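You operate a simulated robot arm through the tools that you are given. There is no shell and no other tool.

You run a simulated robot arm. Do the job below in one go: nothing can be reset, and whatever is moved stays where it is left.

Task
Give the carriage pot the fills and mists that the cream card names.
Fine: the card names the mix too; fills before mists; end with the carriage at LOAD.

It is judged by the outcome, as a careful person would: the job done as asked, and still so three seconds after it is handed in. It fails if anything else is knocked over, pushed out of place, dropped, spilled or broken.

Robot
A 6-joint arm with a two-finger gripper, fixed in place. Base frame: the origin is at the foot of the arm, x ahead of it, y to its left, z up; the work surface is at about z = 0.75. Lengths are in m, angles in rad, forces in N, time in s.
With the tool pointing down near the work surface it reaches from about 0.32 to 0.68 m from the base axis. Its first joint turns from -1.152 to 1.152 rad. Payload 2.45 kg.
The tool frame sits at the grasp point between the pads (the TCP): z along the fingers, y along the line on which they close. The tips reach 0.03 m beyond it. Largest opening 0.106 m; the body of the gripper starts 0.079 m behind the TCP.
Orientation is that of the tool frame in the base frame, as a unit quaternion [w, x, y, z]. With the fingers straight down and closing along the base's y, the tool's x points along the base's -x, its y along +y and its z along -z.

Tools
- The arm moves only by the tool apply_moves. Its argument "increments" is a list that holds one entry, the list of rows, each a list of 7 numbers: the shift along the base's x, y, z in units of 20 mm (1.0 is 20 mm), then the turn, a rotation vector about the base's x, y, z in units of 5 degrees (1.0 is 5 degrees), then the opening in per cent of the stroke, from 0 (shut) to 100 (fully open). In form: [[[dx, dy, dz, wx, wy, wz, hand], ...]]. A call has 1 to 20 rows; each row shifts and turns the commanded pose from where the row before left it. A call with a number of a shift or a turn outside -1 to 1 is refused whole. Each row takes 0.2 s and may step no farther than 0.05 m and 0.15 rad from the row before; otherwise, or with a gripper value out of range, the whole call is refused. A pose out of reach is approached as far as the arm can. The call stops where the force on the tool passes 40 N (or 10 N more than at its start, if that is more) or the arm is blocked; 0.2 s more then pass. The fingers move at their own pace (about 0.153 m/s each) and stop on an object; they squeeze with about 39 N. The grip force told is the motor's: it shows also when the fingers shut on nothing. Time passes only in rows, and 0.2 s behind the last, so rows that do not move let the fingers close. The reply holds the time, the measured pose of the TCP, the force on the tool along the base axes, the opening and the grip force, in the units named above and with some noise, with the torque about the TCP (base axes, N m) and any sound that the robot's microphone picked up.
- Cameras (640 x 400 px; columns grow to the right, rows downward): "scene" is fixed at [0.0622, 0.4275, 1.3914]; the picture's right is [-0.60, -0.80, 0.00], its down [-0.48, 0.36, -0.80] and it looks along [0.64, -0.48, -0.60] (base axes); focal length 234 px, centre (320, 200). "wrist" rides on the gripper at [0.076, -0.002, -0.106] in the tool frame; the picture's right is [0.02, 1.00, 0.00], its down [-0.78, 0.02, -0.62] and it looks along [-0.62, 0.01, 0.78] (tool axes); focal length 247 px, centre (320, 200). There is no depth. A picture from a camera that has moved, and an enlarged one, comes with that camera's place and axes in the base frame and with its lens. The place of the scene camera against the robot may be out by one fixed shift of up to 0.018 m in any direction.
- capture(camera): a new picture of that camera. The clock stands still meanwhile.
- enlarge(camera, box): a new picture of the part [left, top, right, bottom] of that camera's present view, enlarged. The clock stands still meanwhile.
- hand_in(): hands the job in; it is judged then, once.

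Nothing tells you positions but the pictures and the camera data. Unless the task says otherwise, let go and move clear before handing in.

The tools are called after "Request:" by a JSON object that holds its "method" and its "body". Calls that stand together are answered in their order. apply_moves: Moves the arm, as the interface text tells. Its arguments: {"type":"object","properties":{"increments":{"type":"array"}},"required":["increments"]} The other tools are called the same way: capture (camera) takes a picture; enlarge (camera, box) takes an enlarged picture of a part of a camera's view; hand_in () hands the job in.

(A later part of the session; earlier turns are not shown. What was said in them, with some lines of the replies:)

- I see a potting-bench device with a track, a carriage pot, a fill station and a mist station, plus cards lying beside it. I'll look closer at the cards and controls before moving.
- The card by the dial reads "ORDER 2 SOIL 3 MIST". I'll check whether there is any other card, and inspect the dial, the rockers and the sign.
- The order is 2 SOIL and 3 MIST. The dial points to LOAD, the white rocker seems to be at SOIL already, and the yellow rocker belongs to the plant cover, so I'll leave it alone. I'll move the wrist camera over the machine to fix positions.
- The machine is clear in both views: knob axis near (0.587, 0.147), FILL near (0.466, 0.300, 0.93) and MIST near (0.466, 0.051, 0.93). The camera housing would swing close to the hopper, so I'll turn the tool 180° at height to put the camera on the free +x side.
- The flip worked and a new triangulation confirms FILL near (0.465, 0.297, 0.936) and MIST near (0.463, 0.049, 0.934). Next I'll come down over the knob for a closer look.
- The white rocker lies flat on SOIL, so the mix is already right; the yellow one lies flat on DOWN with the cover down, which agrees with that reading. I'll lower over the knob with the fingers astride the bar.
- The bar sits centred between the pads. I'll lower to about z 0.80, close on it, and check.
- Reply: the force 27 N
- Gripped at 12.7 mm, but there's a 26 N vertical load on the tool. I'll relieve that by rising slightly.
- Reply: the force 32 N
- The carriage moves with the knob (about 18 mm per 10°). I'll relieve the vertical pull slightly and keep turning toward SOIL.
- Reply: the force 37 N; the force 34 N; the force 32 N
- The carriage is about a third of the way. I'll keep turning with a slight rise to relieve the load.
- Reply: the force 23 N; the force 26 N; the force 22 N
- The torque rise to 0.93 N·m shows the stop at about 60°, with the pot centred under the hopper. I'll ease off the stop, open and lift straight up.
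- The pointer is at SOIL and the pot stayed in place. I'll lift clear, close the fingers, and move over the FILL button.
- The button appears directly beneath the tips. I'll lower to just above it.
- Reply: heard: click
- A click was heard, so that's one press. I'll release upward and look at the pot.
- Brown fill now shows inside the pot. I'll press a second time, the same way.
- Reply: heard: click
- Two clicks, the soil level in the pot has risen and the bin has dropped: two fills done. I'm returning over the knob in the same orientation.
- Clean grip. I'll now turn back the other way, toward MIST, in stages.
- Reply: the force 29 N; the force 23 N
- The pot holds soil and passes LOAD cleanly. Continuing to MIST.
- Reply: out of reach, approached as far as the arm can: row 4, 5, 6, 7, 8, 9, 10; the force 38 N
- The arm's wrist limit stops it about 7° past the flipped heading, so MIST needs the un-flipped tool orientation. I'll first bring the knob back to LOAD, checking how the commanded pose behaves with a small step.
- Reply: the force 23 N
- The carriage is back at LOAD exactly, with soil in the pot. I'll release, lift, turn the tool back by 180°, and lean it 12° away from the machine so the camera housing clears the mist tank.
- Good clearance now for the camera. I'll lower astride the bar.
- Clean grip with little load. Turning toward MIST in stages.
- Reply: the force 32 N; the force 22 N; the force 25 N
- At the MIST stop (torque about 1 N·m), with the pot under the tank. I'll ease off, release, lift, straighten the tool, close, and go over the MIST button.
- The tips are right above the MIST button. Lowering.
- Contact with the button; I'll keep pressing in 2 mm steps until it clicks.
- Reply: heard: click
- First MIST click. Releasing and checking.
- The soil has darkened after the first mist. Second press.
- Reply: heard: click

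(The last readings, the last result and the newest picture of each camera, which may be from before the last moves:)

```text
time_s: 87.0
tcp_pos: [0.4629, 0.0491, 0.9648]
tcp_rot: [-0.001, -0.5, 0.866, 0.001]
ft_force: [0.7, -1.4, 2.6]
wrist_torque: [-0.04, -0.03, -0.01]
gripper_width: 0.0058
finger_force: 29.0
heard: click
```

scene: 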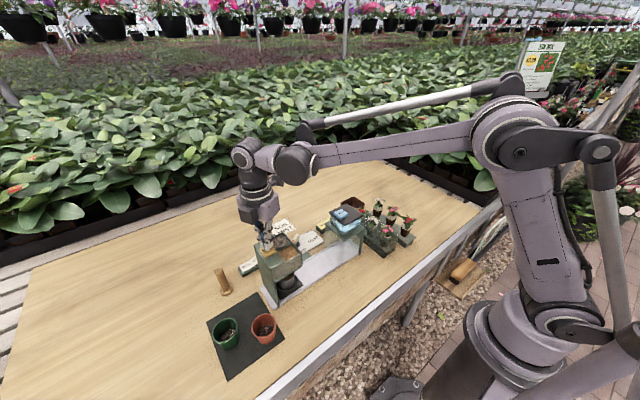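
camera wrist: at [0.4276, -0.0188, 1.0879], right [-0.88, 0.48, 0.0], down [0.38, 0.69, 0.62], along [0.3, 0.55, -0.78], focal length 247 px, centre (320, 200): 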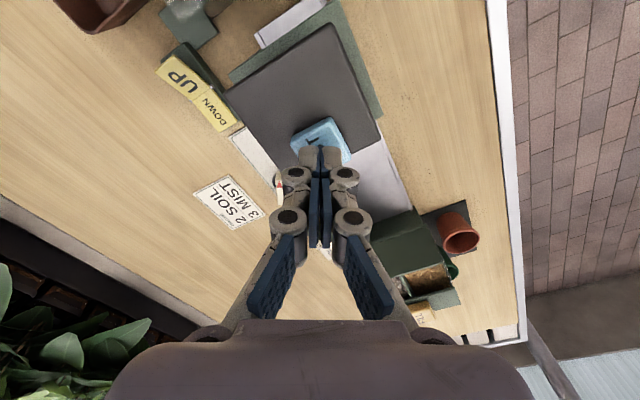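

Second click. Release, then the third press.

Request:
{"method": "apply_moves", "body": {"increments": [[[0, 0, 0.5, 0, 0, 0, 0], [0, 0, 0.3, 0, 0, 0, 0], [0, 0, 0, 0, 0, 0, 0], [0, 0, 0, 0, 0, 0, 0], [0, 0, 0, 0, 0, 0, 0], [0, 0, 0, 0, 0, 0, 0]]]}}

Request:
{"method": "enlarge", "body": {"camera": "scene", "box": [300, 190, 390, 270]}}

Request:
{"method": "apply_moves", "body": {"increments": [[[0, 0, -0.4, 0, 0, 0, 0], [0, 0, -0.1, 0, 0, 0, 0], [0, 0, -0.1, 0, 0, 0, 0], [0, 0, -0.1, 0, 0, 0, 0], [0, 0, -0.1, 0, 0, 0, 0]]]}}

```text
time_s: 88.4
tcp_pos: [0.4638, 0.0488, 0.9798]
tcp_rot: [0.0, -0.5, 0.866, 0.001]
ft_force: [-0.2, -0.5, 0.5]
wrist_torque: [0.02, -0.01, -0.03]
gripper_width: 0.0
finger_force: 28.5
```

```text
5.00 times, centred on (345, 230) of scene
camera zoom: at [0.0622, 0.4275, 1.3914], right [-0.6, -0.8, 0.0], down [-0.48, 0.36, -0.8], along [0.64, -0.48, -0.6], focal length 1169 px, centre (195, 50)
```

zoom: 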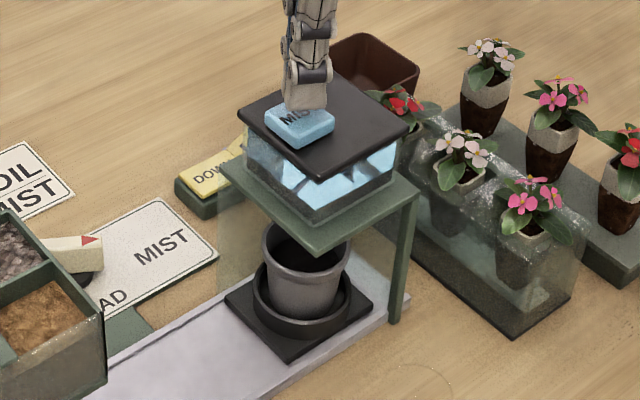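

```text
time_s: 89.6
tcp_pos: [0.4637, 0.0487, 0.9641]
tcp_rot: [0.0, -0.499, 0.867, 0.001]
ft_force: [-1.5, -0.9, 2.3]
wrist_torque: [0.0, 0.05, 0.02]
gripper_width: 0.006
finger_force: 29.0
heard: click
```

Third click: three mists done. I'll lift, return over the knob, lean the tool as before, and lower to just above the bar.

Request:
{"method": "apply_moves", "body": {"increments": [[[0, 0, 0.8, 0, 0, 0, 0], [0, 0, 1, 0, 0, 0, 0], [0, 0, 1, 0, 0, 0, 0], [0, 0, 1, 0, 0, 0, 0], [0.888, 0.7236, 0, 0, 0, 0, 0], [0.888, 0.7236, 0, 0, 0, 0, 0], [0.888, 0.7236, 0, 0, 0, 0, 0], [0.888, 0.7236, 0, 0, 0, 0, 0], [0.888, 0.7236, 0, 0, 0, 0, 0], [0.888, 0.7236, 0, 0, 0, 0, 0], [0.888, 0.7236, 0, 0, 0, 0, 0], [0, 0, 0, -0.693, 0.4, 0, 45], [0, 0, 0, -0.693, 0.4, 0, 45], [0, 0, 0, -0.693, 0.4, 0, 45], [0, 0, 0, 0, 0, 0, 45]]]}}

Request:
{"method": "apply_moves", "body": {"increments": [[[0, 0, -1, 0, 0, 0, 45], [0, 0, -1, 0, 0, 0, 45], [0, 0, -1, 0, 0, 0, 45], [0, 0, -1, 0, 0, 0, 45], [0, 0, -1, 0, 0, 0, 45], [0, 0, -1, 0, 0, 0, 45], [0, 0, -1, 0, 0, 0, 45], [0, 0, -1, 0, 0, 0, 45], [0, 0, -1, 0, 0, 0, 45], [0, 0, 0, 0, 0, 0, 45]]]}}

Request:
{"method": "capture", "body": {"camera": "wrist"}}

Request:
{"method": "enlarge", "body": {"camera": "scene", "box": [240, 160, 390, 280]}}

```text
time_s: 92.8
tcp_pos: [0.5884, 0.1496, 1.0417]
tcp_rot: [-0.09, -0.496, 0.862, -0.052]
ft_force: [1.0, -0.7, 0.5]
wrist_torque: [-0.01, 0.01, 0.0]
gripper_width: 0.0479
finger_force: 0.1
```

```text
time_s: 95.0
tcp_pos: [0.5881, 0.1492, 0.8594]
tcp_rot: [-0.092, -0.496, 0.862, -0.051]
ft_force: [-0.6, 0.4, -0.9]
wrist_torque: [-0.03, 0.0, -0.01]
gripper_width: 0.0476
finger_force: 0.0
```

```text
taken
camera wrist: at [0.5636, 0.1022, 0.9788], right [-0.88, 0.48, 0.01], down [0.44, 0.78, 0.45], along [0.21, 0.39, -0.9], focal length 247 px, centre (320, 200)
```

wrist: 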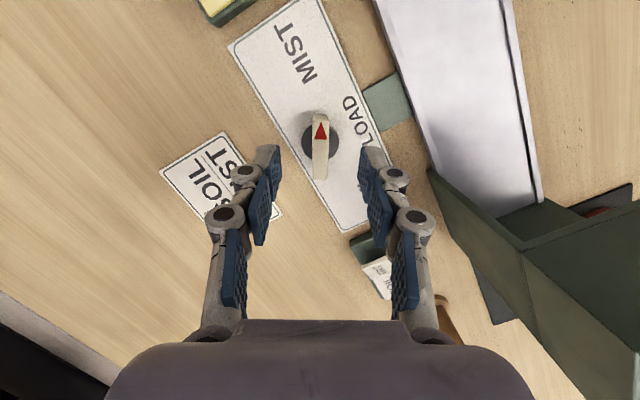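

```text
3.33 times, centred on (315, 220) of scene
camera zoom: at [0.0622, 0.4275, 1.3914], right [-0.6, -0.8, 0.0], down [-0.48, 0.36, -0.8], along [0.64, -0.48, -0.6], focal length 780 px, centre (337, 133)
```

zoom: 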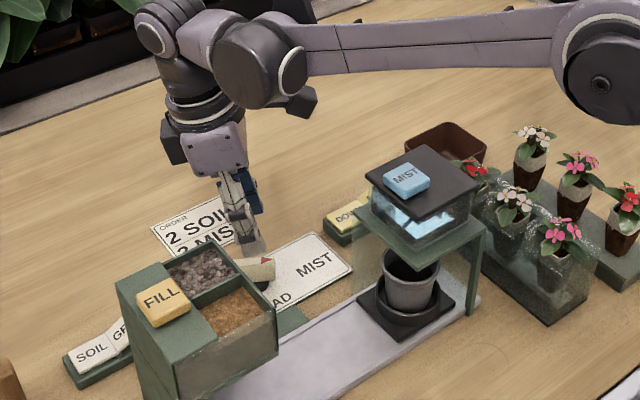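

Aligned on the bar. Lowering and gripping.

Request:
{"method": "apply_moves", "body": {"increments": [[[0, 0, -1, 0, 0, 0, 45], [0, 0, -1, 0, 0, 0, 45], [0, 0, -0.6, 0, 0, 0, 45], [0, 0, 0, 0, 0, 0, 45], [0, 0, 0, 0, 0, 0, 0], [0, 0, 0, 0, 0, 0, 0], [0, 0, 0, 0, 0, 0, 0]]]}}

Request:
{"method": "capture", "body": {"camera": "wrist"}}

```text
time_s: 96.6
tcp_pos: [0.5872, 0.1498, 0.8068]
tcp_rot: [-0.092, -0.496, 0.862, -0.051]
ft_force: [-1.9, 0.2, -0.7]
wrist_torque: [0.02, 0.09, 0.01]
gripper_width: 0.0128
finger_force: 39.1
```

```text
taken
camera wrist: at [0.5628, 0.1022, 0.9263], right [-0.88, 0.48, 0.01], down [0.44, 0.78, 0.45], along [0.21, 0.39, -0.9], focal length 247 px, centre (320, 200)
```

wrist: 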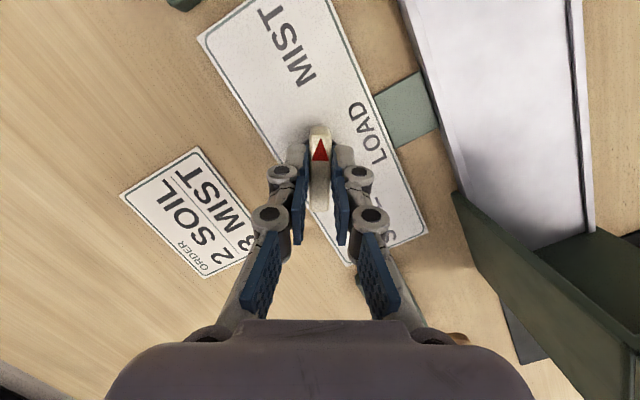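

Very clean grip. Turning back toward LOAD in stages.

Request:
{"method": "apply_moves", "body": {"increments": [[[0, 0, 0, 0, 0, -0.5, 0], [0, 0, 0, 0, 0, -0.5, 0], [0, 0, 0, 0, 0, -0.5, 0], [0, 0, 0, 0, 0, -0.5, 0], [0, 0, 0, 0, 0, -0.5, 0], [0, 0, 0, 0, 0, -0.5, 0], [0, 0, 0, 0, 0, 0, 0]]]}}

```text
time_s: 98.3
tcp_pos: [0.5881, 0.1506, 0.8079]
tcp_rot: [-0.098, -0.38, 0.919, -0.039]
ft_force: [0.0, 1.3, -0.7]
wrist_torque: [-0.2, 0.22, 0.03]
gripper_width: 0.0125
finger_force: 39.3
stopped in row 7: the force on the tool passed its limit at 40 N (the readings are from after the stop); the commanded pose is now the measured one
```

Request:
{"method": "apply_moves", "body": {"increments": [[[0, 0, 0, 0, 0, -0.4, 0], [0, 0, 0, 0, 0, -0.4, 0], [0, 0, 0, 0, 0, -0.4, 0], [0, 0, 0, 0, 0, 0, 0]]]}}

Request:
{"method": "enlarge", "body": {"camera": "scene", "box": [240, 160, 390, 280]}}

```text
time_s: 99.3
tcp_pos: [0.5897, 0.1489, 0.8071]
tcp_rot: [-0.101, -0.33, 0.938, -0.033]
ft_force: [-6.7, -1.3, -9.4]
wrist_torque: [0.53, -0.48, 0.01]
gripper_width: 0.0126
finger_force: 39.4
```

```text
3.33 times, centred on (315, 220) of scene
camera zoom: at [0.0622, 0.4275, 1.3914], right [-0.6, -0.8, 0.0], down [-0.48, 0.36, -0.8], along [0.64, -0.48, -0.6], focal length 780 px, centre (337, 133)
```

zoom: 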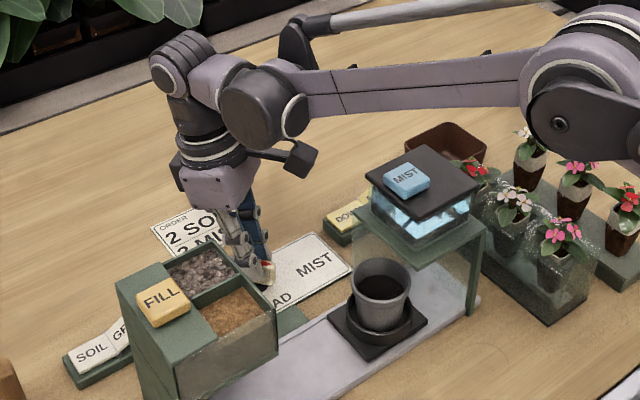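

Request:
{"method": "apply_moves", "body": {"increments": [[[-0.03, 0, 0, 0, 0, -0.4, 0], [0, 0, 0, 0, 0, -0.4, 0], [0, 0, 0, 0, 0, -0.4, 0], [0, 0, 0, 0, 0, -0.4, 0], [0, 0, 0, 0, 0, -0.4, 0], [0, 0, 0, 0, 0, 0, 0]]]}}

```text
time_s: 100.7
tcp_pos: [0.5866, 0.1495, 0.8078]
tcp_rot: [-0.101, -0.247, 0.963, -0.025]
ft_force: [20.3, 4.4, 8.3]
wrist_torque: [-0.16, -0.05, 0.02]
gripper_width: 0.0128
finger_force: 39.5
```

Request:
{"method": "apply_moves", "body": {"increments": [[[0.05, 0.01, 0, 0, 0, -0.4, 0], [0, 0, 0, 0, 0, -0.4, 0], [0, 0, 0, 0, 0, -0.4, 0], [0, 0, 0, 0, 0, -0.4, 0], [0, 0, 0, 0, 0, -0.4, 0], [0, 0, 0, 0, 0, 0, 0]]]}}

```text
time_s: 102.1
tcp_pos: [0.587, 0.1499, 0.8067]
tcp_rot: [-0.105, -0.162, 0.981, -0.015]
ft_force: [1.1, -0.9, 5.2]
wrist_torque: [0.26, -0.63, 0.04]
gripper_width: 0.0127
finger_force: 39.8
```

About 19° remains to LOAD.

Request:
{"method": "apply_moves", "body": {"increments": [[[0, 0, 0, 0, 0, -0.4, 0], [0, 0, 0, 0, 0, -0.4, 0], [0, 0, 0, 0, 0, -0.4, 0], [0, 0, 0, 0, 0, -0.4, 0], [0, 0, 0, 0, 0, -0.4, 0], [0, 0, 0, 0, 0, 0, 0]]]}}

Request:
{"method": "apply_moves", "body": {"increments": [[[0, 0, 0, 0, 0, -0.4, 0], [0, 0, 0, 0, 0, -0.4, 0], [0, 0, 0, 0, 0, -0.4, 0], [0, 0, 0, 0, 0, -0.4, 0], [0, 0, 0, 0, 0, 0, 0]]]}}

Request:
{"method": "enlarge", "body": {"camera": "scene", "box": [230, 190, 370, 310]}}

Request:
{"method": "capture", "body": {"camera": "wrist"}}

```text
time_s: 103.5
tcp_pos: [0.5865, 0.1495, 0.8067]
tcp_rot: [-0.106, -0.076, 0.991, -0.005]
ft_force: [-4.0, -0.8, -1.0]
wrist_torque: [-0.13, 0.8, 0.01]
gripper_width: 0.0126
finger_force: 39.3
```

```text
time_s: 104.7
tcp_pos: [0.5879, 0.1496, 0.8078]
tcp_rot: [-0.107, -0.008, 0.994, 0.001]
ft_force: [-22.8, -0.1, -24.8]
wrist_torque: [-0.04, -0.05, -0.05]
gripper_width: 0.0128
finger_force: 39.7
```

```text
3.33 times, centred on (300, 250) of scene
camera zoom: at [0.0622, 0.4276, 1.3914], right [-0.6, -0.8, 0.0], down [-0.48, 0.36, -0.8], along [0.64, -0.48, -0.6], focal length 780 px, centre (387, 33)
```

zoom: 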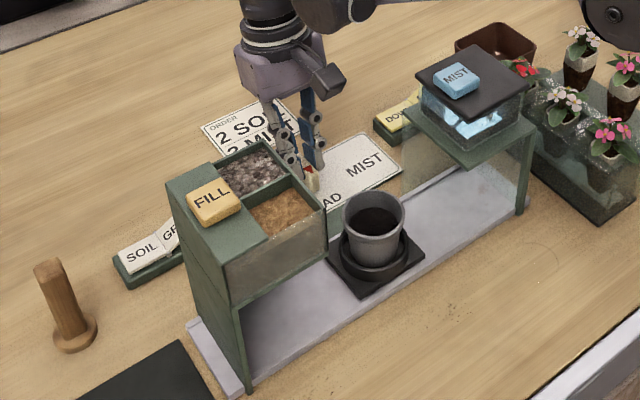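

```text
taken
camera wrist: at [0.5355, 0.1461, 0.9268], right [-0.04, 1.0, 0.01], down [0.9, 0.03, 0.44], along [0.44, 0.02, -0.9], focal length 247 px, centre (320, 200)
```

wrist: 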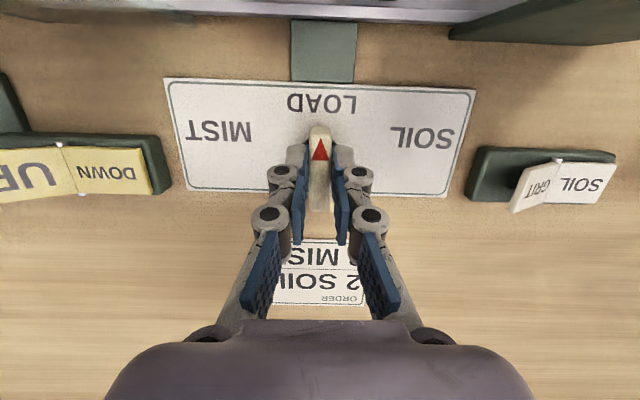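

Less than 1° short of LOAD. A small final turn, then release and lift.

Request:
{"method": "apply_moves", "body": {"increments": [[[-0.04, 0, -0.02, 0, 0, -0.18, 0], [0, 0, 0, 0, 0, 0, 0]]]}}

```text
time_s: 105.3
tcp_pos: [0.5886, 0.1496, 0.8088]
tcp_rot: [-0.105, 0.001, 0.994, 0.001]
ft_force: [-5.4, 0.7, -12.1]
wrist_torque: [0.02, 1.18, 0.04]
gripper_width: 0.0127
finger_force: 39.5
```

Request:
{"method": "apply_moves", "body": {"increments": [[[0, 0, 0, 0, 0, 0, 45], [0, 0, 0, 0, 0, 0, 45], [0, 0, 0, 0, 0, 0, 45], [0, 0, 0.5, 0, 0, 0, 45], [0, 0, 1, 0, 0, 0, 45], [0, 0, 1, 0, 0, 0, 45], [0, 0, 1, 0, 0, 0, 45], [0, 0, 1, 0, 0, 0, 45], [0, 0, 1, 0, 0, 0, 45], [0, 0, 1, 0, 0, 0, 45], [0, 0, 1, 0, 0, 0, 45], [0, 0, 1, 0, 0, 0, 45], [0, 0, 1, 0, 0, 0, 45], [0, 0, 0, 0, 0, 0, 45]]]}}

Request:
{"method": "capture", "body": {"camera": "wrist"}}

Request:
{"method": "enlarge", "body": {"camera": "wrist", "box": [240, 60, 400, 160]}}

Request:
{"method": "enlarge", "body": {"camera": "scene", "box": [230, 190, 370, 310]}}

Request:
{"method": "capture", "body": {"camera": "scene"}}

```text
time_s: 108.3
tcp_pos: [0.5895, 0.1487, 0.9976]
tcp_rot: [-0.105, 0.0, 0.994, 0.001]
ft_force: [-0.3, 0.6, 0.0]
wrist_torque: [-0.02, 0.0, -0.01]
gripper_width: 0.0475
finger_force: 0.0
```

```text
taken
camera wrist: at [0.5359, 0.1463, 1.1159], right [-0.02, 1.0, 0.01], down [0.9, 0.01, 0.44], along [0.44, 0.02, -0.9], focal length 247 px, centre (320, 200)
```

wrist: 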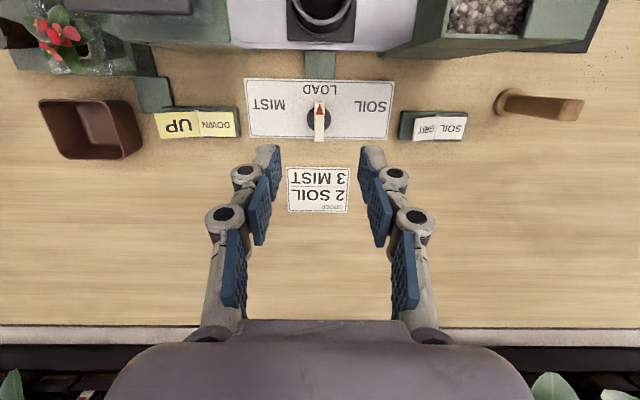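

```text
4.00 times, centred on (320, 110) of wrist
camera zoom: at [0.5359, 0.1463, 1.1159], right [-0.02, 1.0, 0.01], down [0.9, 0.01, 0.44], along [0.44, 0.02, -0.9], focal length 988 px, centre (320, 560)
```

zoom: 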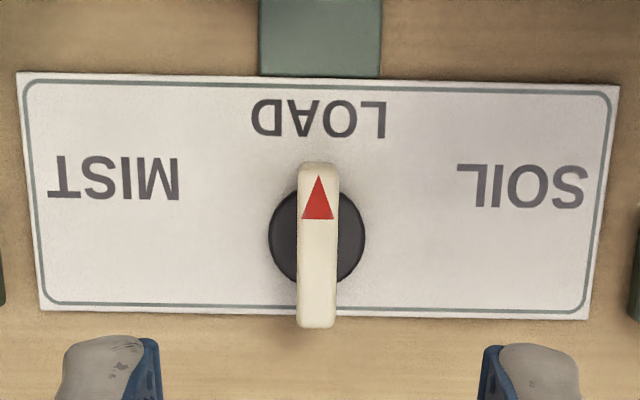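

```text
3.33 times, centred on (300, 250) of scene
camera zoom: at [0.0622, 0.4275, 1.3914], right [-0.6, -0.8, 0.0], down [-0.48, 0.36, -0.8], along [0.64, -0.48, -0.6], focal length 780 px, centre (387, 33)
```

zoom: 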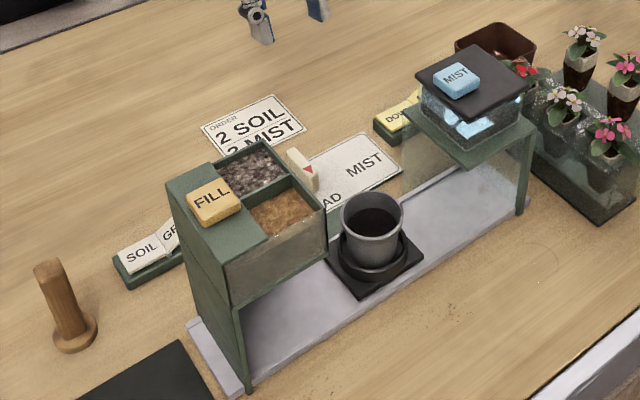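

```text
taken
```

scene: 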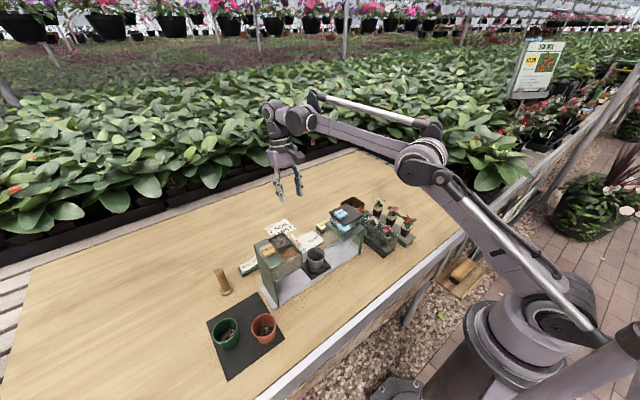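

The order is complete: 2 SOIL fills, then 3 mists, each confirmed by a click. The pointer and carriage are back at LOAD, both rockers are unchanged, nothing else was disturbed, and the gripper is open and clear. Handing in.

Request:
{"method": "hand_in", "body": {}}

```text
The job is handed in.
```

I gave the carriage pot what the cream card names: 2 SOIL fills, then 3 mists. The carriage is back at LOAD, and I've handed the job in.

- **Mix:** the SOIL/GRIT rocker was already on SOIL, so I left it alone.
- **Fills:** I pressed FILL twice. Each press clicked, and the soil level rose in the pot.
- **Mists:** I pressed MIST three times. Each press clicked, and the soil turned darker.
- **LOAD:** the knob points straight at LOAD, and the pot looks to be where it started.

On the way back from MIST, one turn of the knob went past the 40 N force limit and stopped. I carried on in smaller turns.

The final pictures show nothing else moved, spilled or knocked over. The gripper is open and lifted clear.
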